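You operate a simulated robot arm through the tools that you are given. There is no shell and no other tool. Be economical: measure what you need, move in short steps, check, and stop when the job is done.

You run a simulated two-armed robot. Do the job below in one go: nothing can be reset, and whatever is moved stays where it is left.

JOB
Wipe up the spill on the top of the packing table with the grey cloth and put it back.

It is judged by the outcome, as a careful person would: the job done as asked, and still so three seconds after it is handed in. It fails if anything else is knocked over, pushed out of place, dropped, spilled or broken. Flat cloth is picked up by pressing the open fingertips on it (5 to 10 N) and closing them slowly along it; thin cloth reads only 2 to 8 mm in the jaws.

ROBOT AND FRAMES
Two 7-joint arms with two-finger parallel grippers on one trunk, on a base that drives. Base frame: it is fixed to the floor where the robot stands at the start and does not move with it; the origin is under the middle of the robot, x ahead of it, y to its left, z up. Units: m, degrees, N and s.
The left shoulder is at the start at [0.07, 0.163, 1.17], the right one opposite. Payload 3.43 kg a hand.
The tool frame of a hand sits at the grasp point between the pads (the TCP): z along the fingers, y along the line on which they close. The tips reach 0.034 m beyond it. Largest opening 0.128 m; finger width 0.024, thickness 0.012; the body of the gripper, 0.048 by 0.13 m, starts 0.096 m behind the TCP.
Orientation is that of the tool frame in the base frame, as [roll, pitch, yaw] about the fixed x, y, z axes, in that order (R = Rz(yaw) Ry(pitch) Rx(roll)). With the fingers straight down and closing along the base's y, the tool's x points along the base's -x, its y along +y and its z along -z.

CONTROLS
- The arms move only by the tool arm_command. It takes "left_moves", "right_moves" or both (then of equal length, played together; a hand with none holds still); each is a list of rows, each an object (a shift or turn left out is 0, a gripper value left out holds the last) with "xyz": the shift along the tool's x, y, z in m, a list of three; "delta_rot": the turn, a rotation vector about the tool's x, y, z in degrees, a list of three; "grip": the opening, from 0 (shut) to 1 (fully open). In form: [{"xyz": [tx, ty, tz], "delta_rot": [rx, ry, rz], "grip": grip}, ...]. A call has 1 to 20 rows; each row shifts and turns the commanded pose from where the row before left it, along the tool's axes as they then stand. Each row takes 0.2 s and may step no farther than 0.05 m and 8.6 degrees from the row before; otherwise, or with a gripper value out of range, the whole call is refused. Where a pose cannot be reached the arm comes as near as it can. A force on the tool above 40 N (or 10 N above the force at the start of the call, whichever is more), or a blocked arm, ends the call early, and 0.2 s more pass. The fingers move at their own pace (about 0.153 m/s each) and stop on an object; they squeeze with about 23 N. The grip force told is the motor's: it shows also when the fingers shut on nothing. Time passes only in rows, and 0.2 s behind the last, so rows that do not move let the fingers close. The reply holds the time, the measured pose of the TCP, the force on the tool along the base axes, the opening and the grip force, in the units named above and with some noise, with the torque about the TCP (base axes, N m) and any sound that the robot's microphone picked up, and new pictures: "views" is both (left out), scene, wrist or none (wrist: the cameras of the hands that moved).
- Cameras (640 x 400 px; columns grow to the right, rows downward): "scene" is now at [0.1162, 0.0547, 1.3906]; the picture's right is [0.65, -0.76, 0.00], its down [-0.48, -0.41, -0.77] and it looks along [0.59, 0.50, -0.64] (base axes); focal length 290 px, centre (320, 200). "left" rides on the left gripper at [0.076, 0.011, -0.16] in its tool frame; the picture's right is [-0.15, 0.99, 0.00], its down [-0.88, -0.13, -0.46] and it looks along [-0.45, -0.07, 0.89] (tool axes); focal length 234 px, centre (320, 200). "right" rides on the right gripper at [0.076, -0.011, -0.16] in its tool frame; the picture's right is [0.15, 0.99, 0.00], its down [-0.88, 0.13, -0.46] and it looks along [-0.45, 0.07, 0.89] (tool axes); focal length 234 px, centre (320, 200). There is no depth. A picture from a camera that has moved, and an enlarged one, comes with that camera's place and axes in the base frame and with its lens.
- lift_body(by): slides the trunk up (or, below 0, down) by that many m; the arms and the scene camera ride with it, the base frame stays. It gives what a move gives, with no picture.
- drive_base(legs): drives the robot by 1 to 6 legs, each [ahead, left, turn to the left] in m, m and degrees, along the robot's own axes; the way and the turn of a leg run together, so that a leg with both is an arc; at most 1.5 m and 180 degrees a leg. The arms and the cameras ride along, it lands a little off, and it stops where it bumps. It gives what a move gives, and a new picture of the scene camera.
- pan_tilt(pan, tilt): turns the head with the scene camera to pan (to the left, within 86 degrees either way) and tilt (down, from -29 to 69), counted from straight ahead of the robot. It gives what a move gives, and a new picture of the scene camera.
- inspect(camera, box): a new picture of the part [left, top, right, bottom] of that camera's present view, enlarged. The clock stands still meanwhile.
- job_done(): hands the job in; it is judged then, once.

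Work in short steps. Places have to be worked out from the pictures, the camera data and where the tool is seen: move nearer, look again, correct. Check each grasp and each placing, and mend what went wrong. You have 120 turns and 260 pictures in all, those below and enlarged ones among them. Open the grippers and draw the arms clear of the work before you hand the job in, unless the task says otherwise; then end with one line.

The tools are called after "Emit:" by a JSON object that holds its "op" and its "data". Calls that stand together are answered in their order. arm_command: Moves the arms, as the interface text tells. Its arguments: {"type":"object","properties":{"left_moves":{"type":"array"},"right_moves":{"type":"array"},"views":{"type":"string","enum":["both","scene","wrist","none"]}},"required":[]} The other tools are called the same way: lift_body (by) slides the trunk up or down; drive_base (legs) drives the base; pan_tilt (pan, tilt) turns the head that bears the scene camera; inspect (camera, box) takes an enlarged picture of a part of a camera's view; job_done () hands the job in.

At the start:

```text
clock: 0.0
left_ee_pos: [0.3714, 0.4782, 1.0029]
left_tool_rot: [-179.9, -0.1, 179.9]
left_ft_force: [-0.6, 0.3, 0.3]
left_moment: [-0.01, 0.03, 0.02]
left_grip_width: 0.128
left_finger_force: 0.0
right_ee_pos: [0.661, 0.1167, 1.0409]
right_tool_rot: [180.0, 0.0, -179.9]
right_ft_force: [-0.2, 1.2, -0.2]
right_moment: [-0.01, 0.02, 0.0]
right_grip_width: 0.1279
right_finger_force: 0.0
trunk travel left (down, up): [-0.65, 0.29]
robot x, y, heading: [-0.002, -0.0026, -0.1]
head pan, tilt: [40.4, 39.5]
```

scene: 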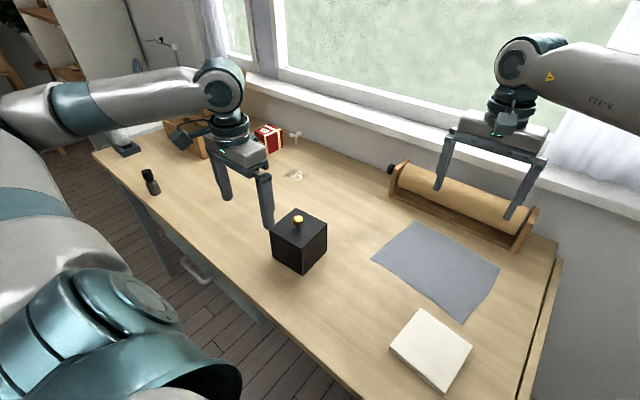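
right: 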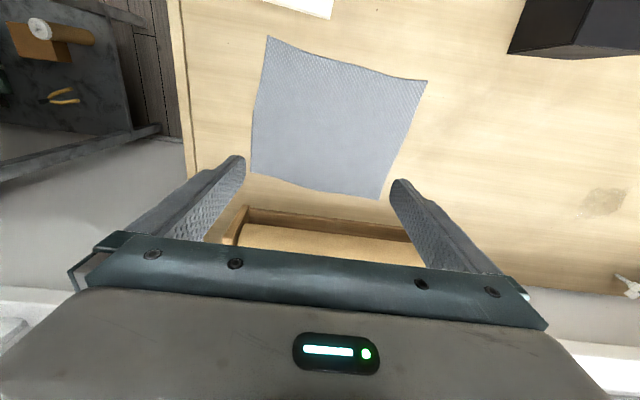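
left: 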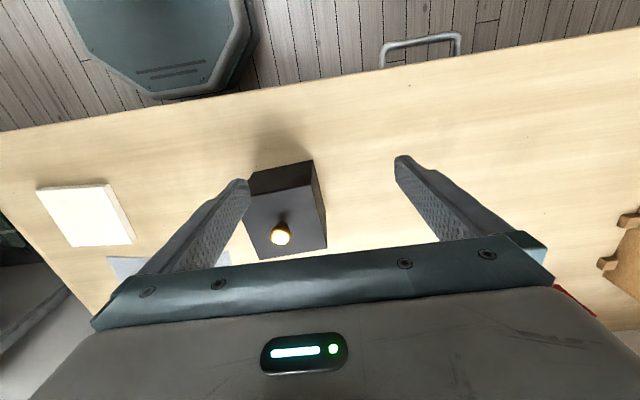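

The cloth is centred near (0.67, 0.14) on a table at z≈0.79, and the spill is near (0.71, 0.69). I'll enlarge both before planning.

Emit:
{"op": "inspect", "data": {"camera": "scene", "box": [230, 110, 370, 210]}}

Emit:
{"op": "inspect", "data": {"camera": "scene", "box": [340, 180, 560, 400]}}

Emit:
{"op": "pan_tilt", "data": {"pan": 75, "tilt": 40}}

```text
4.00 times, centred on (300, 160) of scene
camera zoom: at [0.1162, 0.0547, 1.3906], right [0.65, -0.76, 0.0], down [-0.48, -0.41, -0.77], along [0.59, 0.5, -0.64], focal length 1159 px, centre (400, 360)
```

zoom: 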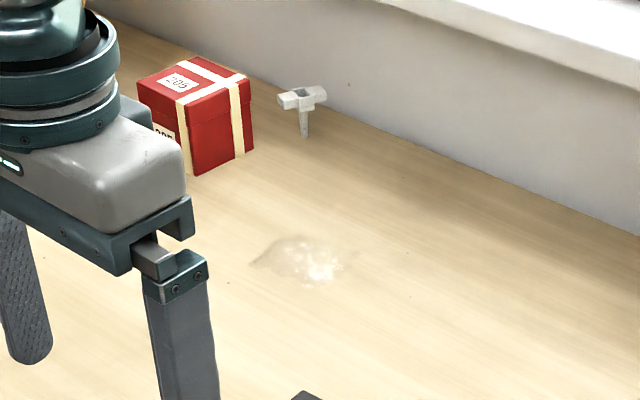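

```text
1.82 times, centred on (450, 290) of scene
camera zoom: at [0.1162, 0.0547, 1.3906], right [0.65, -0.76, 0.0], down [-0.48, -0.41, -0.77], along [0.59, 0.5, -0.64], focal length 527 px, centre (84, 36)
```

zoom: 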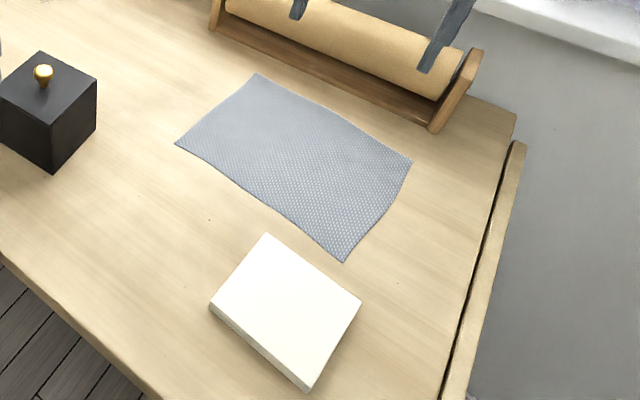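

```text
clock: 1.0
left_ee_pos: [0.3708, 0.478, 1.0033]
left_tool_rot: [-180.0, 0.0, 179.9]
left_ft_force: [-0.2, 0.3, 0.2]
left_moment: [0.01, 0.05, -0.01]
left_grip_width: 0.1278
left_finger_force: 0.0
right_ee_pos: [0.6606, 0.1161, 1.042]
right_tool_rot: [-180.0, 0.1, 180.0]
right_ft_force: [-0.4, 0.6, 0.6]
right_moment: [-0.02, 0.02, 0.01]
right_grip_width: 0.1283
right_finger_force: 0.1
trunk travel left (down, up): [-0.65, 0.29]
robot x, y, heading: [-0.0018, -0.0003, 0.3]
head pan, tilt: [75.0, 40.0]
camera scene: at [0.0733, 0.0815, 1.3898], right [0.97, -0.26, 0.0], down [-0.17, -0.62, -0.77], along [0.2, 0.74, -0.64], focal length 290 px, centre (320, 200)
```

scene: 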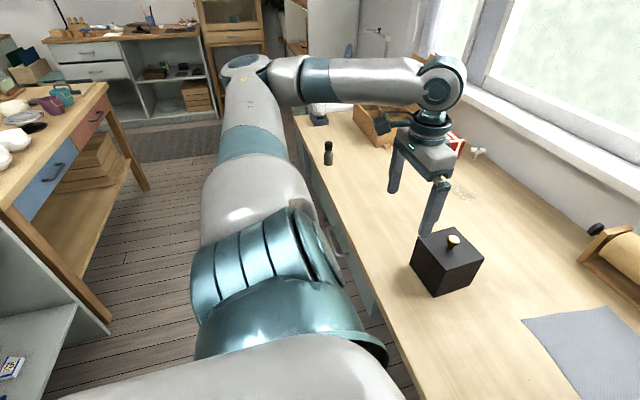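

The spill is a patch about 9 cm wide, and the floor to the left is clear. I'll take the right hand out of the way, then drive 0.3 m left so that the left hand can reach both the cloth and the spill.

Emit:
{"op": "arm_command", "data": {"right_moves": [{"xyz": [0.023, -0.041, 0]}, {"xyz": [0.023, -0.041, 0]}, {"xyz": [0.023, -0.041, 0]}, {"xyz": [0.023, -0.041, 0]}, {"xyz": [0.023, -0.041, 0]}, {"xyz": [0.023, -0.041, 0]}, {"xyz": [0.023, -0.041, 0]}, {"xyz": [0.023, -0.041, 0]}, {"xyz": [0.023, -0.041, 0]}], "left_moves": [{"xyz": [0, 0, -0.02]}, {"xyz": [0, 0, -0.02]}, {"xyz": [0, 0, 0]}, {"xyz": [0, 0, 0]}, {"xyz": [0, 0, 0]}, {"xyz": [0, 0, 0]}, {"xyz": [0, 0, 0]}, {"xyz": [0, 0, 0]}, {"xyz": [0, 0, 0]}], "views": "none"}}

Emit:
{"op": "drive_base", "data": {"legs": [[0, 0.3, 0]]}}

Emit:
{"op": "pan_tilt", "data": {"pan": 0, "tilt": 48}}

```text
clock: 3.0
left_ee_pos: [0.3697, 0.477, 1.0461]
left_tool_rot: [179.9, 0.2, -180.0]
left_ft_force: [0.1, -1.0, 0.7]
left_moment: [0.03, 0.0, 0.02]
left_grip_width: 0.1282
left_finger_force: 0.0
right_ee_pos: [0.4517, -0.2542, 1.0428]
right_tool_rot: [179.9, 0.1, 179.9]
right_ft_force: [0.4, 0.3, -0.3]
right_moment: [0.01, -0.01, -0.01]
right_grip_width: 0.1279
right_finger_force: 0.2
trunk travel left (down, up): [-0.65, 0.29]
robot x, y, heading: [-0.0017, 0.0039, 0.2]
head pan, tilt: [75.0, 40.0]
```

```text
clock: 5.0
left_ee_pos: [0.3689, 0.7806, 1.0448]
left_tool_rot: [180.0, 0.0, -179.9]
left_ft_force: [0.5, 0.0, -0.7]
left_moment: [0.0, 0.0, -0.02]
left_grip_width: 0.1279
left_finger_force: 0.0
right_ee_pos: [0.4539, 0.0508, 1.0416]
right_tool_rot: [180.0, 0.0, -179.9]
right_ft_force: [0.2, -0.1, 1.0]
right_moment: [-0.01, 0.01, -0.01]
right_grip_width: 0.1279
right_finger_force: 0.0
trunk travel left (down, up): [-0.65, 0.29]
robot x, y, heading: [-0.0027, 0.3009, -0.0]
head pan, tilt: [75.0, 40.0]
camera scene: at [0.0727, 0.3832, 1.3898], right [0.97, -0.26, 0.0], down [-0.17, -0.62, -0.77], along [0.2, 0.74, -0.64], focal length 290 px, centre (320, 200)
```

scene: 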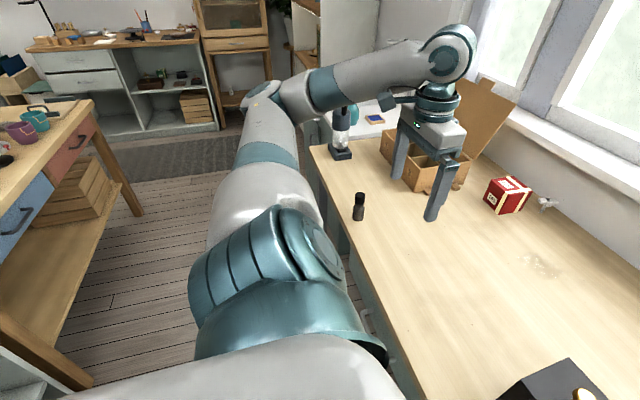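

```text
clock: 6.5
left_ee_pos: [0.3704, 0.7807, 1.0445]
left_tool_rot: [-179.9, 0.0, -180.0]
left_ft_force: [-0.6, -1.4, -0.8]
left_moment: [0.01, -0.04, -0.01]
left_grip_width: 0.1279
left_finger_force: 0.0
right_ee_pos: [0.4535, 0.0503, 1.0418]
right_tool_rot: [-180.0, -0.1, -180.0]
right_ft_force: [0.3, -0.2, -0.1]
right_moment: [0.0, 0.0, -0.04]
right_grip_width: 0.1278
right_finger_force: 0.2
trunk travel left (down, up): [-0.65, 0.29]
robot x, y, heading: [0.0013, 0.3026, -0.0]
head pan, tilt: [0.0, 48.0]
camera scene: at [0.1297, 0.3012, 1.3784], right [0.0, -1.0, 0.0], down [-0.74, 0.0, -0.67], along [0.67, 0.0, -0.74], focal length 290 px, centre (320, 200)
```

scene: 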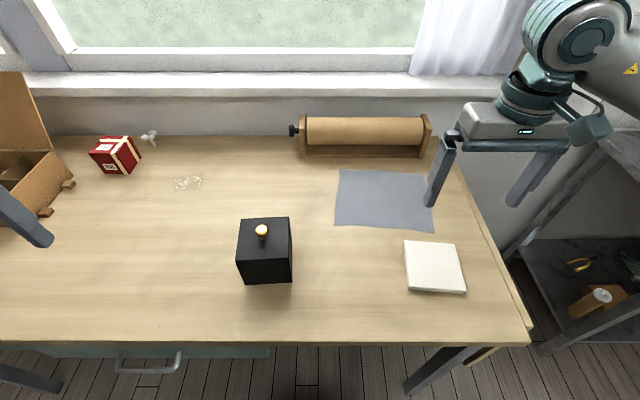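

The view is good: the cloth corners sit at pixels (340,169), (428,174), (434,231) and (334,226), and the spill is at about (0.728, 0.686). I'll bring the left hand above the left part of the cloth.

Emit:
{"op": "arm_command", "data": {"left_moves": [{"xyz": [-0.0228, -0.0438, 0]}, {"xyz": [-0.0228, -0.0438, 0]}, {"xyz": [-0.0228, -0.0438, 0]}, {"xyz": [-0.0228, -0.0438, 0]}, {"xyz": [-0.0228, -0.0438, 0]}, {"xyz": [-0.0228, -0.0438, 0]}, {"xyz": [-0.0228, -0.0438, 0]}, {"xyz": [-0.0228, -0.0438, 0]}, {"xyz": [-0.0228, -0.0438, 0]}, {"xyz": [-0.0228, -0.0438, 0]}, {"xyz": [-0.0228, -0.0438, 0]}, {"xyz": [-0.0228, -0.0438, 0]}, {"xyz": [-0.0228, -0.0438, 0], "grip": 0.45}, {"grip": 0.45}]}}

```text
clock: 9.5
left_ee_pos: [0.6678, 0.212, 1.0432]
left_tool_rot: [-179.8, 0.0, -179.9]
left_ft_force: [1.5, 1.0, 0.0]
left_moment: [-0.04, 0.0, 0.0]
left_grip_width: 0.0576
left_finger_force: 0.0
right_ee_pos: [0.4539, 0.0527, 1.0422]
right_tool_rot: [-179.9, 0.1, -179.8]
right_ft_force: [-0.1, 0.3, -0.4]
right_moment: [-0.05, 0.02, 0.03]
right_grip_width: 0.1282
right_finger_force: 0.1
trunk travel left (down, up): [-0.65, 0.29]
robot x, y, heading: [0.0014, 0.3023, 0.1]
head pan, tilt: [0.0, 48.0]
camera scene: at [0.1297, 0.3028, 1.3784], right [0.0, -1.0, 0.0], down [-0.74, 0.0, -0.67], along [0.67, 0.0, -0.74], focal length 290 px, centre (320, 200)
camera left: at [0.5933, 0.2238, 1.2041], right [0.14, 0.99, 0.0], down [0.88, -0.13, 0.46], along [0.45, -0.07, -0.89], focal length 234 px, centre (320, 200)
```

scene: 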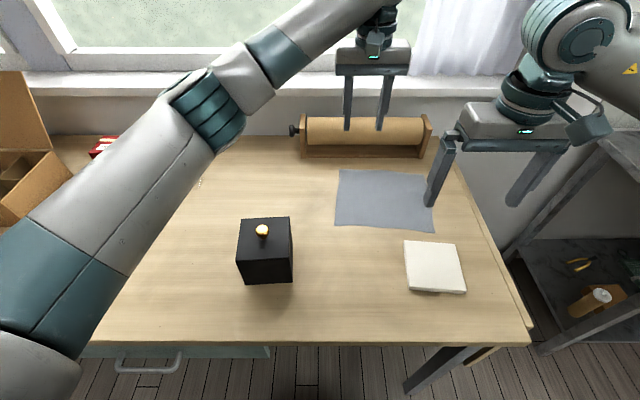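
left: 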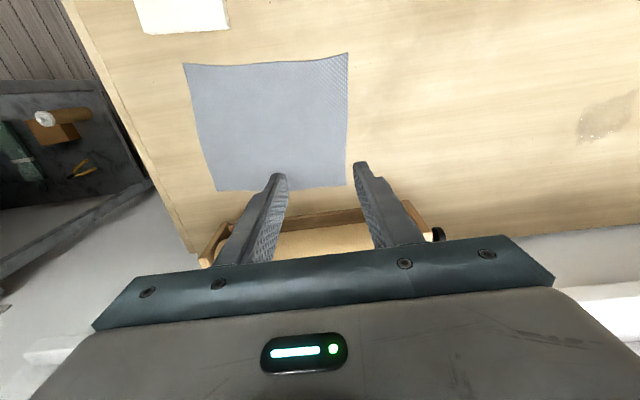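

The fingers are above the left part of the cloth and clear of the roll dispenser. I'll descend to about 2.5 cm above the cloth.

Emit:
{"op": "arm_command", "data": {"left_moves": [{"xyz": [0, -0.01, 0.035]}, {"xyz": [0, 0, 0.035]}, {"xyz": [0, 0, 0.035]}, {"xyz": [0, 0, 0.035]}, {"xyz": [0, 0, 0.03]}, {"xyz": [0, 0, 0.0]}]}}

```text
clock: 10.9
left_ee_pos: [0.6669, 0.2022, 0.8753]
left_tool_rot: [-180.0, 0.0, -179.9]
left_ft_force: [0.0, 0.0, 0.1]
left_moment: [0.04, 0.01, 0.01]
left_grip_width: 0.0576
left_finger_force: 0.1
right_ee_pos: [0.4526, 0.0495, 1.042]
right_tool_rot: [179.9, 0.1, -179.9]
right_ft_force: [0.1, -0.1, -0.4]
right_moment: [0.02, 0.0, -0.01]
right_grip_width: 0.1281
right_finger_force: 0.1
trunk travel left (down, up): [-0.65, 0.29]
robot x, y, heading: [-0.002, 0.3046, 0.1]
head pan, tilt: [0.0, 48.0]
camera scene: at [0.1295, 0.3009, 1.3784], right [0.0, -1.0, 0.0], down [-0.74, 0.0, -0.67], along [0.67, 0.0, -0.74], focal length 290 px, centre (320, 200)
camera left: at [0.5926, 0.2142, 1.0356], right [0.14, 0.99, 0.0], down [0.88, -0.13, 0.46], along [0.45, -0.07, -0.89], focal length 234 px, centre (320, 200)
```

scene: 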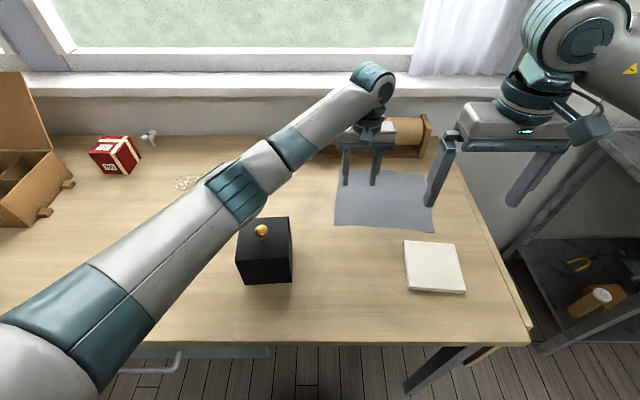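
left: 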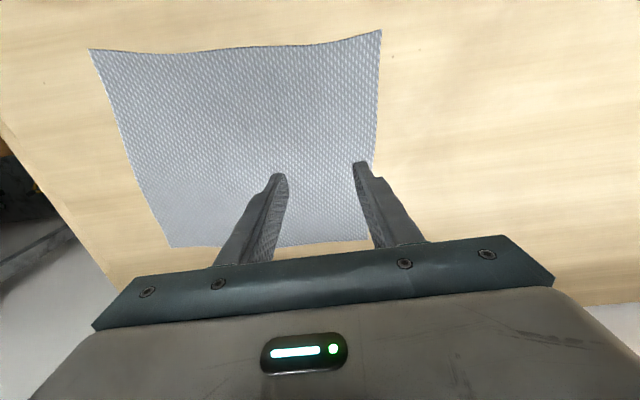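

The left fingertip is close to the cloth edge, so I'll shift 2 cm inward. Then I'll lower in small steps until I read contact.

Emit:
{"op": "arm_command", "data": {"left_moves": [{"xyz": [0, -0.02, 0.01]}, {"xyz": [0, 0, 0.02]}, {"xyz": [0, 0, 0.014]}, {"xyz": [0, 0, 0.003]}, {"xyz": [0, 0, 0.002]}, {"xyz": [0, 0, 0.0]}], "views": "none"}}

```text
clock: 12.3
left_ee_pos: [0.6683, 0.1818, 0.8354]
left_tool_rot: [180.0, 0.8, -179.9]
left_ft_force: [3.7, 3.6, 28.6]
left_moment: [0.51, 0.04, -0.14]
left_grip_width: 0.0573
left_finger_force: 0.0
right_ee_pos: [0.4506, 0.0515, 1.0442]
right_tool_rot: [-179.9, 0.2, -179.9]
right_ft_force: [0.0, -0.1, 0.4]
right_moment: [0.0, 0.03, -0.01]
right_grip_width: 0.1279
right_finger_force: 0.0
trunk travel left (down, up): [-0.65, 0.29]
robot x, y, heading: [0.0025, 0.3016, -0.2]
head pan, tilt: [0.0, 48.0]
```

Contact is at TCP z≈0.836, with 28 N of force. I'll ease off to about 8 N and then close slowly along the cloth.

Emit:
{"op": "arm_command", "data": {"left_moves": [{"xyz": [0, 0, -0.004]}, {"xyz": [0, 0, -0.0025]}, {"xyz": [0, 0, 0.0]}], "views": "none"}}

```text
clock: 13.1
left_ee_pos: [0.6642, 0.1799, 0.8351]
left_tool_rot: [-179.9, 0.1, 180.0]
left_ft_force: [-3.5, 1.5, 28.4]
left_moment: [0.48, 0.19, -0.02]
left_grip_width: 0.0573
left_finger_force: 0.0
right_ee_pos: [0.45, 0.0506, 1.0423]
right_tool_rot: [180.0, 0.2, -179.8]
right_ft_force: [-0.2, -0.4, 0.6]
right_moment: [-0.01, 0.0, 0.0]
right_grip_width: 0.1282
right_finger_force: 0.1
trunk travel left (down, up): [-0.65, 0.29]
robot x, y, heading: [-0.0008, 0.3044, -0.0]
head pan, tilt: [0.0, 48.0]
```

The force is still 28 N, so I'll ease up further.

Emit:
{"op": "arm_command", "data": {"left_moves": [{"xyz": [0, 0, -0.003]}, {"xyz": [0, 0, 0.0]}], "views": "none"}}

```text
clock: 13.7
left_ee_pos: [0.6664, 0.1809, 0.8346]
left_tool_rot: [179.9, 0.0, -179.9]
left_ft_force: [-2.8, -1.6, 10.3]
left_moment: [-0.09, 0.07, 0.01]
left_grip_width: 0.0575
left_finger_force: 0.0
right_ee_pos: [0.4521, 0.0505, 1.0424]
right_tool_rot: [-180.0, 0.0, -179.9]
right_ft_force: [0.5, -0.4, 0.0]
right_moment: [0.04, 0.02, -0.01]
right_grip_width: 0.1279
right_finger_force: 0.0
trunk travel left (down, up): [-0.65, 0.29]
robot x, y, heading: [0.0004, 0.301, 0.3]
head pan, tilt: [0.0, 48.0]
```

At 10 N I'm at the top of the range, so I'll back off a hair and close slowly.

Emit:
{"op": "arm_command", "data": {"left_moves": [{"xyz": [0, 0, -0.0004], "grip": 0.42}, {"grip": 0.38}, {"grip": 0.34}, {"grip": 0.3}, {"grip": 0.26}, {"grip": 0.22}, {"grip": 0.18}, {"grip": 0.14}, {"grip": 0.1}, {"grip": 0.06}, {"grip": 0.03}, {"grip": 0.0}, {"grip": 0.0}, {"grip": 0.0}]}}

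```text
clock: 16.7
left_ee_pos: [0.6682, 0.1814, 0.8354]
left_tool_rot: [-179.9, -0.1, -179.9]
left_ft_force: [0.0, 0.8, -0.8]
left_moment: [-0.01, 0.0, 0.01]
left_grip_width: 0.0019
left_finger_force: 23.0
right_ee_pos: [0.4532, 0.0506, 1.0412]
right_tool_rot: [180.0, 0.1, -180.0]
right_ft_force: [1.2, 0.0, 0.3]
right_moment: [-0.04, -0.04, -0.01]
right_grip_width: 0.1278
right_finger_force: 0.1
trunk travel left (down, up): [-0.65, 0.29]
robot x, y, heading: [0.0009, 0.3043, 0.2]
head pan, tilt: [0.0, 48.0]
camera scene: at [0.1297, 0.301, 1.3784], right [0.0, -1.0, 0.0], down [-0.74, 0.0, -0.67], along [0.67, 0.0, -0.74], focal length 290 px, centre (320, 200)
camera left: at [0.5932, 0.1926, 0.996], right [0.14, 0.99, 0.0], down [0.88, -0.13, 0.46], along [0.45, -0.07, -0.89], focal length 234 px, centre (320, 200)
```

scene: 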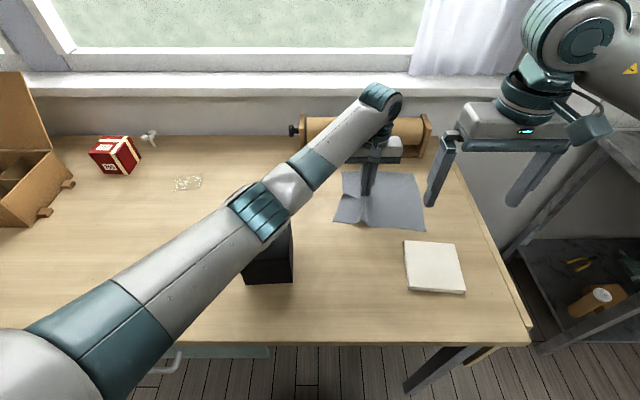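
left: 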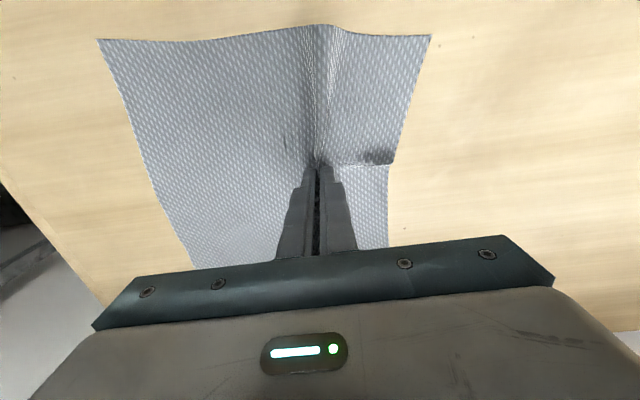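

A ridge of cloth is caught (1.9 mm). I'll lift and check that it holds.

Emit:
{"op": "arm_command", "data": {"left_moves": [{"xyz": [0, 0, -0.02]}, {"xyz": [0, 0, -0.03]}, {"xyz": [0, 0, -0.04]}, {"xyz": [0, 0, -0.04]}, {"xyz": [0, 0, -0.04]}, {"xyz": [0, 0, -0.03]}, {"xyz": [0, 0, 0]}]}}

```text
clock: 18.3
left_ee_pos: [0.6685, 0.1814, 1.0366]
left_tool_rot: [-180.0, -0.1, -179.9]
left_ft_force: [-0.7, 0.0, -0.3]
left_moment: [0.0, 0.0, 0.03]
left_grip_width: 0.002
left_finger_force: 22.8
right_ee_pos: [0.4545, 0.051, 1.041]
right_tool_rot: [-179.9, 0.0, -179.8]
right_ft_force: [0.3, 0.0, -1.0]
right_moment: [0.01, 0.02, 0.01]
right_grip_width: 0.1281
right_finger_force: 0.0
trunk travel left (down, up): [-0.65, 0.29]
robot x, y, heading: [-0.0021, 0.304, 0.1]
head pan, tilt: [0.0, 48.0]
camera scene: at [0.1302, 0.3008, 1.3783], right [0.0, -1.0, 0.0], down [-0.74, 0.0, -0.67], along [0.67, 0.0, -0.74], focal length 290 px, centre (320, 200)
camera left: at [0.5931, 0.1935, 1.196], right [0.14, 0.99, 0.0], down [0.88, -0.13, 0.46], along [0.45, -0.07, -0.89], focal length 234 px, centre (320, 200)
```

scene: 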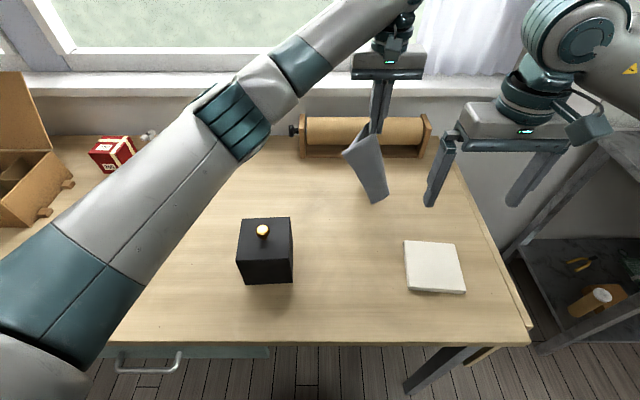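
left: 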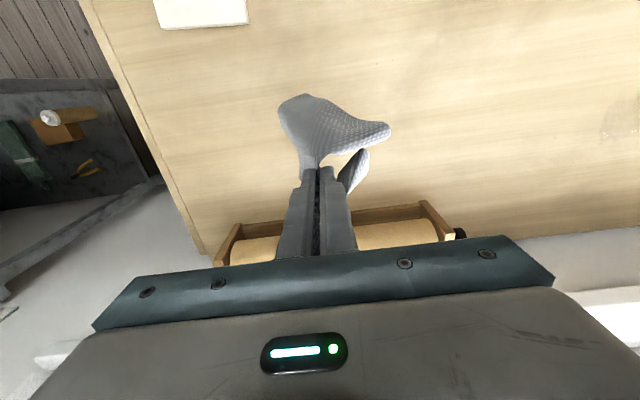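

The cloth is held securely. I'll carry it to just right of the spill, which spans roughly x 0.685–0.76 and y 0.63–0.725.

Emit:
{"op": "arm_command", "data": {"left_moves": [{"xyz": [-0.002, 0.042, 0]}, {"xyz": [-0.002, 0.042, 0]}, {"xyz": [-0.002, 0.042, 0]}, {"xyz": [-0.002, 0.042, 0]}, {"xyz": [-0.002, 0.042, 0]}, {"xyz": [-0.002, 0.042, 0]}, {"xyz": [-0.002, 0.042, 0]}, {"xyz": [-0.002, 0.042, 0]}, {"xyz": [-0.002, 0.042, 0]}, {"xyz": [-0.002, 0.042, 0]}, {"xyz": [0, 0, 0]}]}}

```text
clock: 20.7
left_ee_pos: [0.686, 0.6031, 1.0357]
left_tool_rot: [-180.0, -0.1, -179.9]
left_ft_force: [-0.4, -0.3, -0.1]
left_moment: [0.05, -0.02, 0.0]
left_grip_width: 0.0019
left_finger_force: 23.0
right_ee_pos: [0.4537, 0.0503, 1.0414]
right_tool_rot: [180.0, 0.1, -179.9]
right_ft_force: [0.4, 0.6, 0.1]
right_moment: [0.04, 0.03, 0.01]
right_grip_width: 0.128
right_finger_force: 0.1
trunk travel left (down, up): [-0.65, 0.29]
robot x, y, heading: [-0.0013, 0.3007, 0.3]
head pan, tilt: [0.0, 48.0]
camera scene: at [0.13, 0.3001, 1.3783], right [0.0, -1.0, 0.0], down [-0.74, 0.0, -0.67], along [0.67, 0.0, -0.74], focal length 290 px, centre (320, 200)
camera left: at [0.6102, 0.614, 1.1957], right [0.14, 0.99, 0.0], down [0.88, -0.13, 0.46], along [0.45, -0.07, -0.89], focal length 234 px, centre (320, 200)
```

scene: 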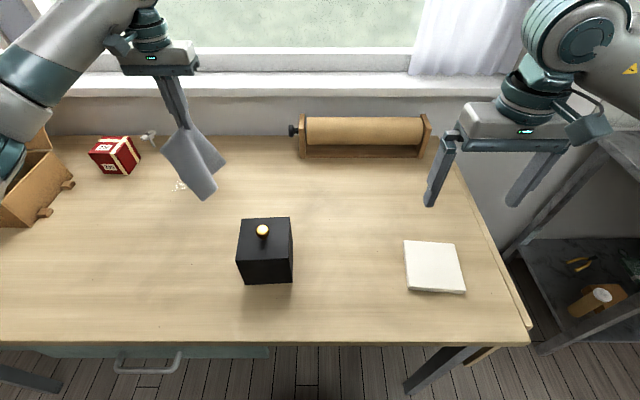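
left: 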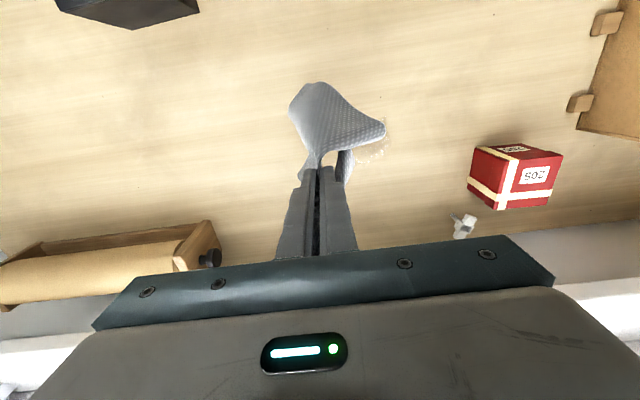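

The cloth hangs well. I'll lower it while drifting left over the spill, stopping just above contact.

Emit:
{"op": "arm_command", "data": {"left_moves": [{"xyz": [-0.003, 0.005, 0.03]}, {"xyz": [-0.003, 0.005, 0.03]}, {"xyz": [-0.003, 0.008, 0.03]}, {"xyz": [-0.003, 0.008, 0.03]}, {"xyz": [-0.003, 0.008, 0.03]}, {"xyz": [0, 0.005, 0.02]}, {"xyz": [0, 0.005, 0.018]}, {"xyz": [0, 0.0, 0.01]}, {"xyz": [0, 0.0, 0.002]}, {"xyz": [0, 0, 0]}]}}

```text
clock: 22.9
left_ee_pos: [0.7007, 0.6442, 0.8363]
left_tool_rot: [179.9, 0.1, -179.9]
left_ft_force: [-1.3, -0.2, 4.8]
left_moment: [-0.01, 0.05, 0.02]
left_grip_width: 0.002
left_finger_force: 22.9
right_ee_pos: [0.4532, 0.0487, 1.0421]
right_tool_rot: [-180.0, 0.1, -179.9]
right_ft_force: [0.8, -0.3, -0.8]
right_moment: [0.0, 0.01, 0.0]
right_grip_width: 0.1281
right_finger_force: 0.0
trunk travel left (down, up): [-0.65, 0.29]
robot x, y, heading: [-0.0, 0.3011, -0.1]
head pan, tilt: [0.0, 48.0]
camera scene: at [0.129, 0.3008, 1.3785], right [0.0, -1.0, 0.0], down [-0.74, 0.0, -0.67], along [0.67, 0.0, -0.74], focal length 290 px, centre (320, 200)
camera left: at [0.6263, 0.6569, 0.9966], right [0.14, 0.99, 0.0], down [0.88, -0.13, 0.46], along [0.45, -0.07, -0.89], focal length 234 px, centre (320, 200)
```

scene: 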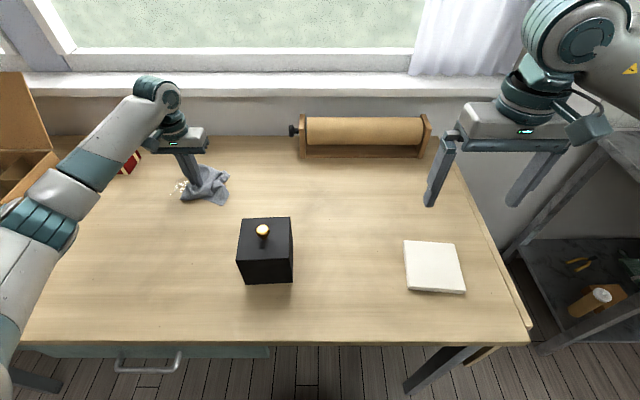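
left: 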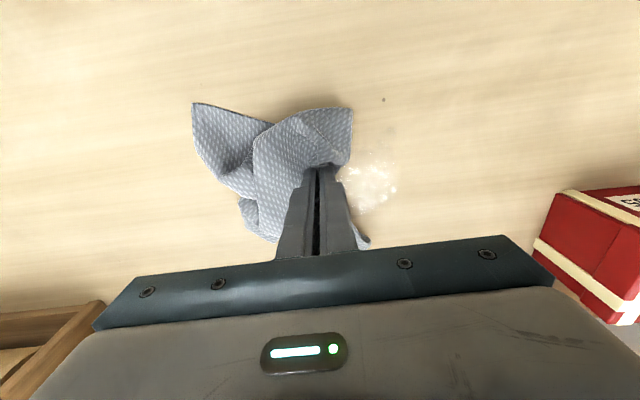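

Contact is 4.8 N and the cloth sits at the spill's right edge. I'll wipe in light, pressed strokes across it.

Emit:
{"op": "arm_command", "data": {"left_moves": [{"xyz": [0, 0.02, 0.0005]}, {"xyz": [0, 0.02, 0]}, {"xyz": [0, 0.02, 0]}, {"xyz": [0, 0.02, 0]}, {"xyz": [0, 0.015, 0]}, {"xyz": [-0.018, 0, 0]}, {"xyz": [0, -0.02, 0]}, {"xyz": [0, -0.02, 0]}, {"xyz": [0, -0.02, 0]}, {"xyz": [0, -0.02, 0]}, {"xyz": [0, -0.02, 0]}, {"xyz": [-0.018, 0, 0]}, {"xyz": [0, 0.02, 0]}, {"xyz": [0, 0.02, 0]}, {"xyz": [0, 0.02, 0]}, {"xyz": [0, 0.02, 0]}, {"xyz": [0, 0.015, 0]}]}}

```text
clock: 26.5
left_ee_pos: [0.7362, 0.7352, 0.8356]
left_tool_rot: [180.0, 0.1, -179.9]
left_ft_force: [0.6, -4.8, 9.6]
left_moment: [-0.22, 0.01, 0.03]
left_grip_width: 0.0018
left_finger_force: 22.3
right_ee_pos: [0.4527, 0.0496, 1.0415]
right_tool_rot: [179.9, -0.1, -179.9]
right_ft_force: [-0.3, 0.2, -0.7]
right_moment: [-0.03, -0.03, 0.01]
right_grip_width: 0.1279
right_finger_force: 0.1
trunk travel left (down, up): [-0.65, 0.29]
robot x, y, heading: [-0.0025, 0.3016, -0.0]
head pan, tilt: [0.0, 48.0]
camera scene: at [0.1284, 0.2998, 1.3785], right [0.0, -1.0, 0.0], down [-0.74, 0.0, -0.67], along [0.67, 0.0, -0.74], focal length 290 px, centre (320, 200)
camera left: at [0.6611, 0.7471, 0.9956], right [0.14, 0.99, 0.0], down [0.88, -0.13, 0.46], along [0.45, -0.07, -0.89], focal length 234 px, centre (320, 200)
```

scene: 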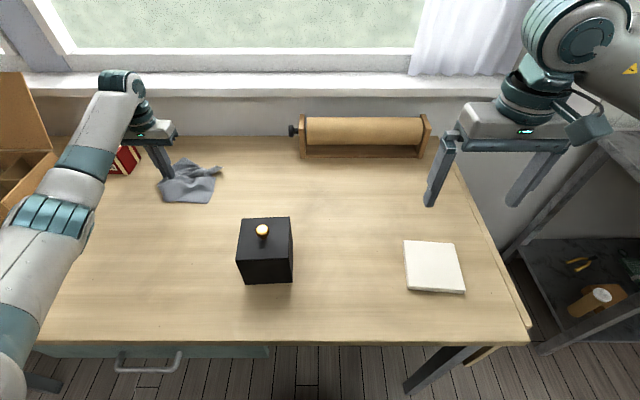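
left: 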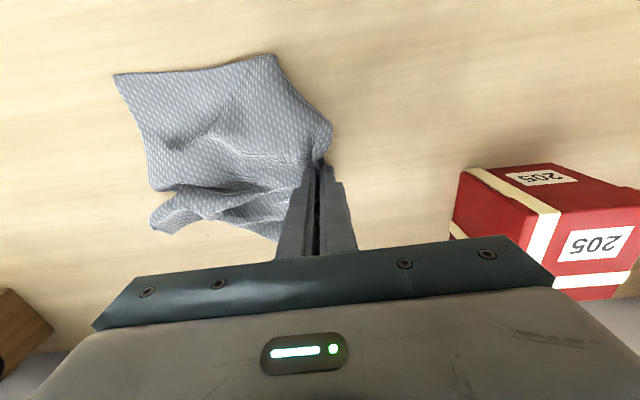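

The spill is mostly gone or under the cloth. I'll make more strokes covering x 0.755 and then back toward 0.685.

Emit:
{"op": "arm_command", "data": {"left_moves": [{"xyz": [-0.02, 0, 0]}, {"xyz": [0, -0.025, 0]}, {"xyz": [0, -0.025, 0]}, {"xyz": [0, -0.025, 0]}, {"xyz": [0, -0.025, 0]}, {"xyz": [0.025, 0, 0]}, {"xyz": [0.025, 0, 0]}, {"xyz": [0.02, 0, 0]}, {"xyz": [0, 0.025, 0]}, {"xyz": [0, 0.025, 0]}, {"xyz": [0, 0.025, 0]}, {"xyz": [0, 0.025, 0]}, {"xyz": [-0.035, 0, 0]}, {"xyz": [0, -0.025, 0]}, {"xyz": [0, -0.025, 0]}, {"xyz": [0, -0.025, 0]}, {"xyz": [0, -0.025, 0]}, {"xyz": [0, -0.025, 0]}]}}

```text
clock: 30.3
left_ee_pos: [0.7229, 0.6098, 0.8345]
left_tool_rot: [180.0, 0.0, -179.9]
left_ft_force: [0.3, 3.8, 10.0]
left_moment: [0.1, 0.02, -0.01]
left_grip_width: 0.0018
left_finger_force: 23.0
right_ee_pos: [0.4524, 0.0503, 1.043]
right_tool_rot: [-180.0, 0.0, -180.0]
right_ft_force: [0.2, 0.4, 0.2]
right_moment: [0.02, 0.01, 0.0]
right_grip_width: 0.1281
right_finger_force: 0.1
trunk travel left (down, up): [-0.65, 0.29]
robot x, y, heading: [0.0016, 0.3039, 0.1]
head pan, tilt: [0.0, 48.0]
camera scene: at [0.1287, 0.3003, 1.3785], right [0.0, -1.0, 0.0], down [-0.74, 0.0, -0.67], along [0.67, 0.0, -0.74], focal length 290 px, centre (320, 200)
camera left: at [0.6486, 0.6207, 0.9958], right [0.14, 0.99, 0.0], down [0.88, -0.13, 0.46], along [0.45, -0.07, -0.89], focal length 234 px, centre (320, 200)
```

scene: 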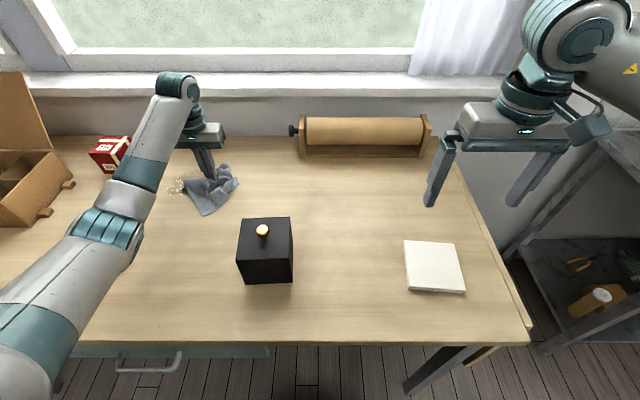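
left: 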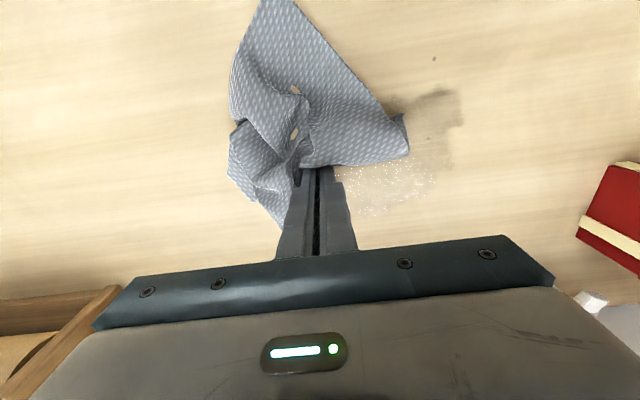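

Some spill is still visible left of the cloth. I'll look closer to find the remains.

Emit:
{"op": "inspect", "data": {"camera": "left", "box": [300, 50, 500, 240]}}

Emit:
{"op": "inspect", "data": {"camera": "scene", "box": [140, 150, 260, 225]}}

```text
2.11 times, centred on (400, 145) of left
camera zoom: at [0.6486, 0.6207, 0.9958], right [0.14, 0.99, 0.0], down [0.88, -0.13, 0.46], along [0.45, -0.07, -0.89], focal length 493 px, centre (152, 316)
```

zoom: 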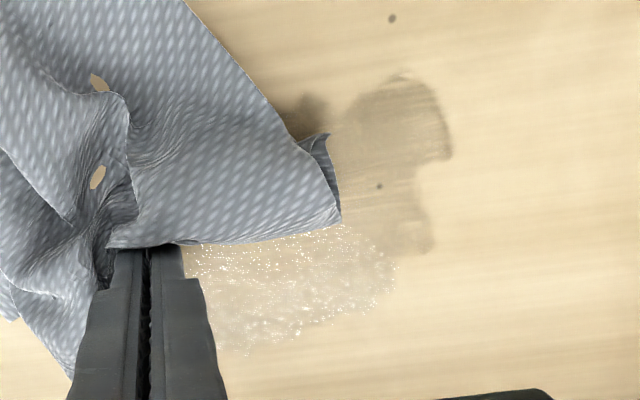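

```text
5.33 times, centred on (200, 188) of scene
camera zoom: at [0.1287, 0.3003, 1.3785], right [0.0, -1.0, 0.0], down [-0.74, 0.0, -0.67], along [0.67, 0.0, -0.74], focal length 1545 px, centre (960, 267)
```

zoom: 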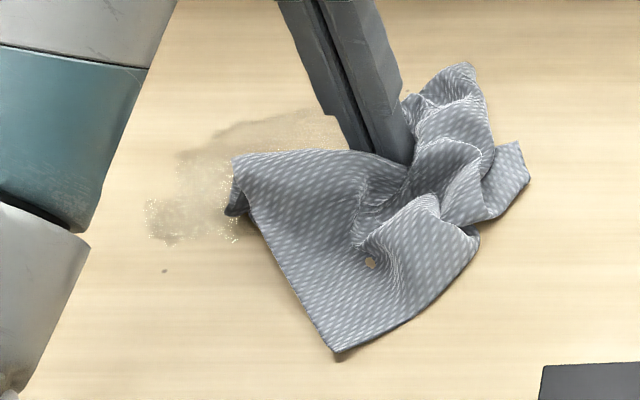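

The remaining spill spans about x 0.66–0.775 and y 0.63–0.73, wider than I covered. I'll raster it at fine spacing starting from x≈0.66.

Emit:
{"op": "arm_command", "data": {"left_moves": [{"xyz": [0.035, 0, 0]}, {"xyz": [0.03, 0, 0]}, {"xyz": [0, 0.045, 0]}, {"xyz": [0, 0.045, 0]}, {"xyz": [0, 0.045, 0]}, {"xyz": [-0.015, 0, 0]}, {"xyz": [0, -0.045, 0]}, {"xyz": [0, -0.045, 0]}, {"xyz": [0, -0.045, 0]}, {"xyz": [-0.015, 0, 0]}, {"xyz": [0, 0.045, 0]}, {"xyz": [0, 0.045, 0]}, {"xyz": [0, 0.045, 0]}, {"xyz": [-0.015, 0, 0]}, {"xyz": [0, -0.045, 0]}, {"xyz": [0, -0.045, 0]}, {"xyz": [0, -0.045, 0]}]}}

Emit:
{"op": "inspect", "data": {"camera": "left", "box": [300, 50, 500, 240]}}

```text
clock: 33.9
left_ee_pos: [0.7048, 0.6087, 0.8362]
left_tool_rot: [179.9, 0.0, -179.9]
left_ft_force: [0.2, 2.1, 4.6]
left_moment: [0.14, 0.0, 0.02]
left_grip_width: 0.002
left_finger_force: 22.6
right_ee_pos: [0.453, 0.0495, 1.0415]
right_tool_rot: [179.9, 0.0, -180.0]
right_ft_force: [-0.1, -0.1, 0.1]
right_moment: [0.0, 0.01, 0.02]
right_grip_width: 0.128
right_finger_force: 0.1
trunk travel left (down, up): [-0.65, 0.29]
robot x, y, heading: [-0.0007, 0.3022, 0.3]
head pan, tilt: [0.0, 48.0]
camera scene: at [0.1295, 0.2999, 1.3783], right [0.0, -1.0, 0.0], down [-0.74, 0.0, -0.67], along [0.67, 0.0, -0.74], focal length 290 px, centre (320, 200)
camera left: at [0.6307, 0.6199, 0.996], right [0.14, 0.99, 0.0], down [0.88, -0.13, 0.45], along [0.45, -0.06, -0.89], focal length 234 px, centre (320, 200)
```

scene: 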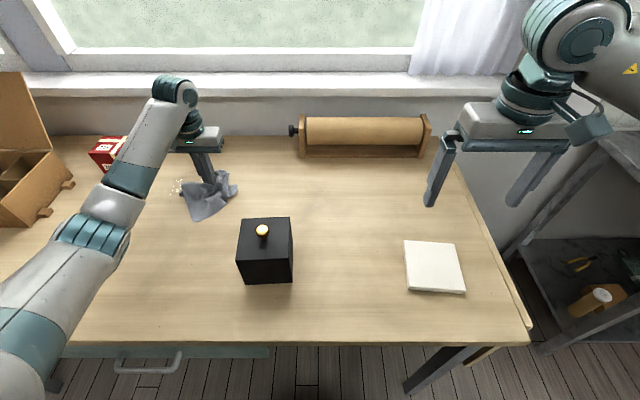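
left: 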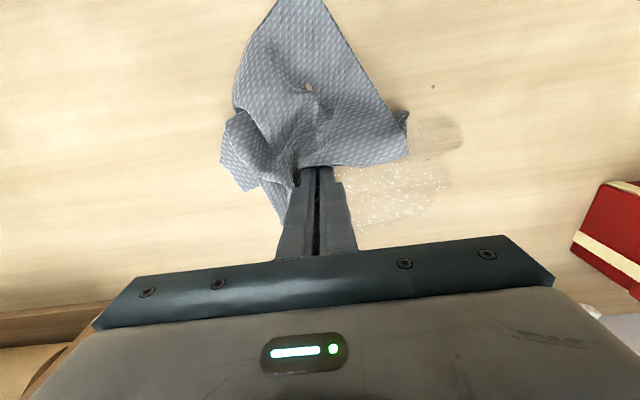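

```text
2.11 times, centred on (400, 145) of left
camera zoom: at [0.6307, 0.6199, 0.996], right [0.14, 0.99, 0.0], down [0.88, -0.13, 0.45], along [0.45, -0.06, -0.89], focal length 493 px, centre (152, 316)
```

zoom: 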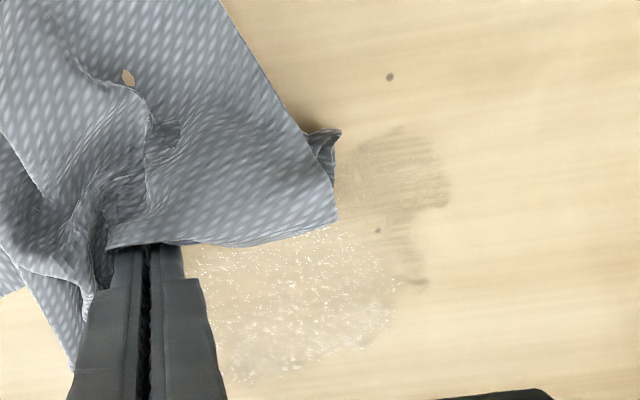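

It is fading, and the faint part near x 0.66–0.70 is almost gone. The speckled remainder lies at x 0.70–0.78, so I'll continue the raster there with slightly firmer pressure.

Emit:
{"op": "arm_command", "data": {"left_moves": [{"xyz": [-0.007, 0, 0.0006]}, {"xyz": [0, 0.045, 0]}, {"xyz": [0, 0.045, 0]}, {"xyz": [0, 0.045, 0]}, {"xyz": [-0.015, 0, 0]}, {"xyz": [0, -0.045, 0]}, {"xyz": [0, -0.045, 0]}, {"xyz": [0, -0.045, 0]}, {"xyz": [-0.015, 0, 0]}, {"xyz": [0, 0.045, 0]}, {"xyz": [0, 0.045, 0]}, {"xyz": [0, 0.045, 0]}, {"xyz": [-0.015, 0, 0]}, {"xyz": [0, -0.045, 0]}, {"xyz": [0, -0.045, 0]}, {"xyz": [0, -0.045, 0]}, {"xyz": [-0.015, 0, 0]}, {"xyz": [0, 0.045, 0]}, {"xyz": [0, 0.045, 0]}, {"xyz": [0, 0.045, 0]}], "views": "none"}}

Emit:
{"op": "arm_command", "data": {"left_moves": [{"xyz": [-0.012, 0, 0]}, {"xyz": [0, -0.045, 0]}, {"xyz": [0, -0.045, 0]}, {"xyz": [0, -0.045, 0]}, {"xyz": [0.02, 0, 0]}, {"xyz": [0, 0.045, 0]}, {"xyz": [0, 0.045, 0]}, {"xyz": [0, 0.045, 0]}, {"xyz": [0.015, 0, 0]}, {"xyz": [0, -0.045, 0]}, {"xyz": [0, -0.045, 0]}, {"xyz": [0, -0.045, 0]}]}}

Emit:
{"op": "inspect", "data": {"camera": "left", "box": [300, 50, 500, 240]}}

```text
clock: 38.1
left_ee_pos: [0.7688, 0.7453, 0.8355]
left_tool_rot: [180.0, 0.1, -179.9]
left_ft_force: [-0.1, -6.2, 14.2]
left_moment: [-0.28, 0.0, -0.03]
left_grip_width: 0.0022
left_finger_force: 22.6
right_ee_pos: [0.452, 0.0489, 1.0422]
right_tool_rot: [179.9, 0.1, -179.9]
right_ft_force: [0.9, 1.0, 0.2]
right_moment: [-0.02, -0.06, 0.03]
right_grip_width: 0.1281
right_finger_force: 0.0
trunk travel left (down, up): [-0.65, 0.29]
robot x, y, heading: [0.0022, 0.3036, -0.3]
head pan, tilt: [0.0, 48.0]
```

```text
clock: 40.7
left_ee_pos: [0.7465, 0.6116, 0.8356]
left_tool_rot: [-180.0, 0.0, -179.6]
left_ft_force: [-0.7, 4.4, 9.2]
left_moment: [0.12, 0.04, 0.01]
left_grip_width: 0.0021
left_finger_force: 23.4
right_ee_pos: [0.4527, 0.0506, 1.0422]
right_tool_rot: [180.0, -0.1, -179.9]
right_ft_force: [-0.1, 0.0, -1.0]
right_moment: [-0.01, 0.04, -0.01]
right_grip_width: 0.1279
right_finger_force: 0.1
trunk travel left (down, up): [-0.65, 0.29]
robot x, y, heading: [0.0056, 0.2988, 0.1]
head pan, tilt: [0.0, 48.0]
camera scene: at [0.1288, 0.3002, 1.3785], right [0.0, -1.0, 0.0], down [-0.74, 0.0, -0.67], along [0.67, 0.0, -0.74], focal length 290 px, centre (320, 200)
camera left: at [0.6715, 0.6226, 0.9959], right [0.14, 0.99, 0.0], down [0.88, -0.13, 0.46], along [0.45, -0.06, -0.89], focal length 234 px, centre (320, 200)
```

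scene: 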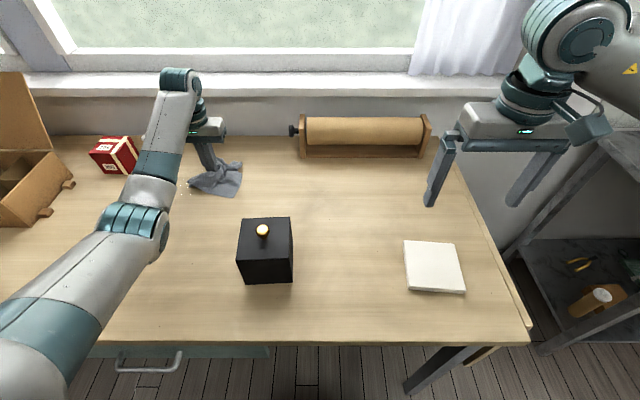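
left: 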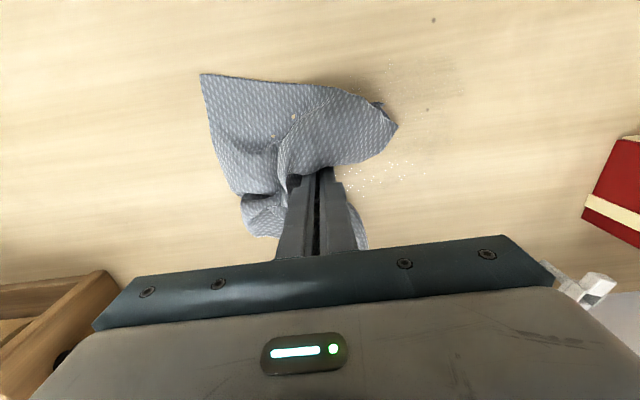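

```text
2.11 times, centred on (400, 145) of left
camera zoom: at [0.6715, 0.6226, 0.9959], right [0.14, 0.99, 0.0], down [0.88, -0.13, 0.46], along [0.45, -0.06, -0.89], focal length 493 px, centre (152, 316)
```

zoom: 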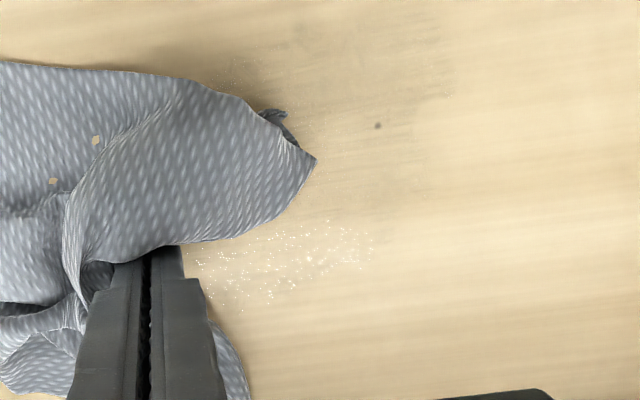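

Nearly gone: a thin residue is left around (0.70–0.77, 0.63–0.71). I'll do another full raster from x 0.765 back to 0.66.

Emit:
{"op": "arm_command", "data": {"left_moves": [{"xyz": [-0.018, 0, 0]}, {"xyz": [0, 0.045, 0]}, {"xyz": [0, 0.045, 0]}, {"xyz": [0, 0.04, 0]}, {"xyz": [0.013, 0, 0]}, {"xyz": [0, -0.045, 0]}, {"xyz": [0, -0.045, 0]}, {"xyz": [0, -0.04, 0]}, {"xyz": [0.013, 0, 0]}, {"xyz": [0, 0.045, 0]}, {"xyz": [0, 0.045, 0]}, {"xyz": [0, 0.04, 0]}, {"xyz": [0.013, 0, 0]}, {"xyz": [0, -0.045, 0]}, {"xyz": [0, -0.045, 0]}, {"xyz": [0, -0.04, 0]}, {"xyz": [0.013, 0, 0]}, {"xyz": [0, 0.045, 0]}, {"xyz": [0, 0.045, 0]}, {"xyz": [0, 0.04, 0]}], "views": "none"}}

Emit:
{"op": "arm_command", "data": {"left_moves": [{"xyz": [0.013, 0, 0]}, {"xyz": [0, -0.045, 0]}, {"xyz": [0, -0.045, 0]}, {"xyz": [0, -0.04, 0]}, {"xyz": [0.013, 0, 0]}, {"xyz": [0, 0.045, 0]}, {"xyz": [0, 0.045, 0]}, {"xyz": [0, 0.04, 0]}, {"xyz": [0.013, 0, 0]}, {"xyz": [0, -0.045, 0]}, {"xyz": [0, -0.045, 0]}, {"xyz": [0, -0.045, 0]}, {"xyz": [0, -0.04, 0]}, {"xyz": [-0.03, 0, 0]}]}}

Emit:
{"op": "inspect", "data": {"camera": "left", "box": [340, 50, 560, 240]}}

Emit:
{"op": "inspect", "data": {"camera": "scene", "box": [140, 150, 260, 225]}}

```text
clock: 44.9
left_ee_pos: [0.7106, 0.7367, 0.8336]
left_tool_rot: [-180.0, 0.2, -180.0]
left_ft_force: [0.4, -9.0, 21.1]
left_moment: [-0.41, 0.03, 0.0]
left_grip_width: 0.0021
left_finger_force: 23.2
right_ee_pos: [0.4508, 0.0483, 1.0425]
right_tool_rot: [179.9, 0.1, -179.8]
right_ft_force: [0.0, 0.5, 0.4]
right_moment: [-0.02, -0.02, -0.01]
right_grip_width: 0.1278
right_finger_force: 0.1
trunk travel left (down, up): [-0.65, 0.29]
robot x, y, heading: [0.0002, 0.3025, 0.2]
head pan, tilt: [0.0, 48.0]
```

```text
clock: 47.9
left_ee_pos: [0.7019, 0.5645, 0.8341]
left_tool_rot: [179.9, 0.1, -180.0]
left_ft_force: [-5.4, -1.5, 13.1]
left_moment: [-0.07, 0.22, -0.01]
left_grip_width: 0.002
left_finger_force: 23.2
right_ee_pos: [0.4522, 0.048, 1.0423]
right_tool_rot: [179.9, -0.1, -179.9]
right_ft_force: [-1.1, -0.5, -0.1]
right_moment: [0.0, 0.04, 0.01]
right_grip_width: 0.128
right_finger_force: 0.1
trunk travel left (down, up): [-0.65, 0.29]
robot x, y, heading: [-0.0004, 0.3024, 0.2]
head pan, tilt: [0.0, 48.0]
camera scene: at [0.1284, 0.2998, 1.3785], right [0.0, -1.0, 0.0], down [-0.74, 0.0, -0.67], along [0.67, 0.0, -0.74], focal length 290 px, centre (320, 200)
camera left: at [0.6269, 0.5762, 0.9956], right [0.15, 0.99, 0.0], down [0.88, -0.13, 0.46], along [0.45, -0.07, -0.89], focal length 234 px, centre (320, 200)
```

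scene: 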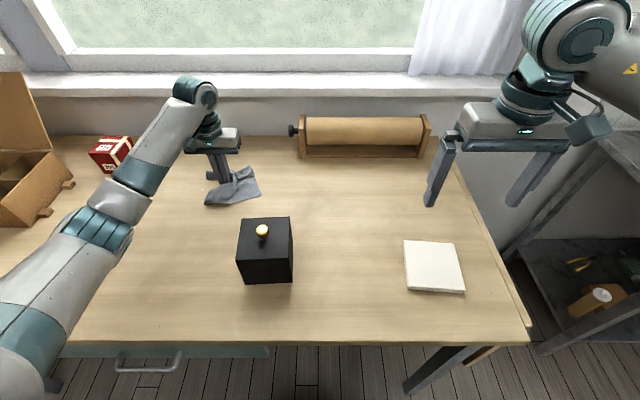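
left: 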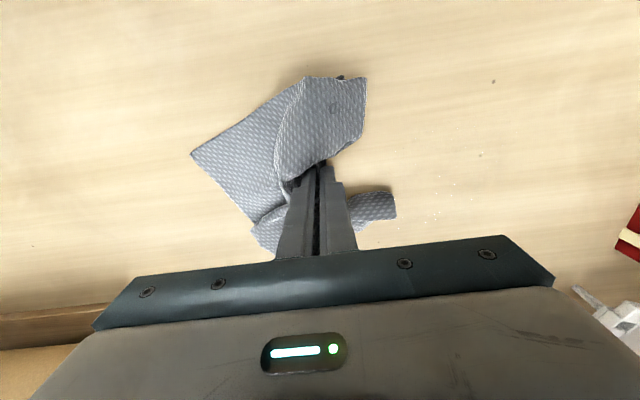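

```text
2.11 times, centred on (450, 145) of left
camera zoom: at [0.6269, 0.5762, 0.9956], right [0.15, 0.99, 0.0], down [0.88, -0.13, 0.46], along [0.45, -0.07, -0.89], focal length 493 px, centre (46, 316)
```

zoom: 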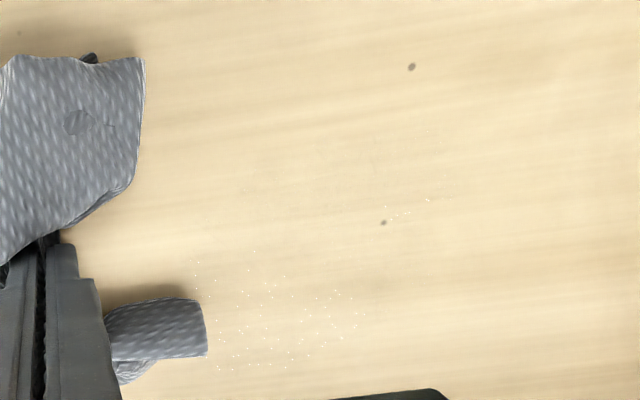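

```text
5.33 times, centred on (200, 188) of scene
camera zoom: at [0.1284, 0.2998, 1.3785], right [0.0, -1.0, 0.0], down [-0.74, 0.0, -0.67], along [0.67, 0.0, -0.74], focal length 1545 px, centre (960, 267)
```

zoom: 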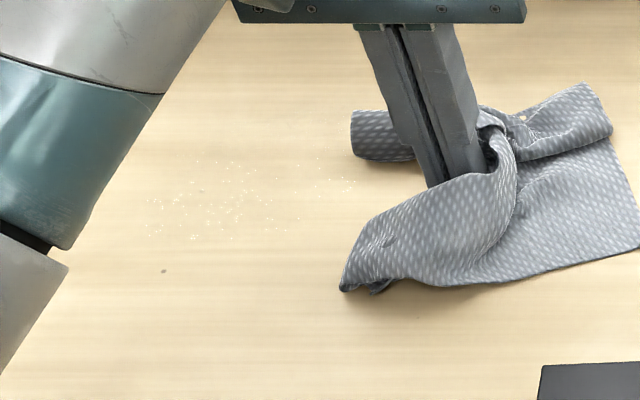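

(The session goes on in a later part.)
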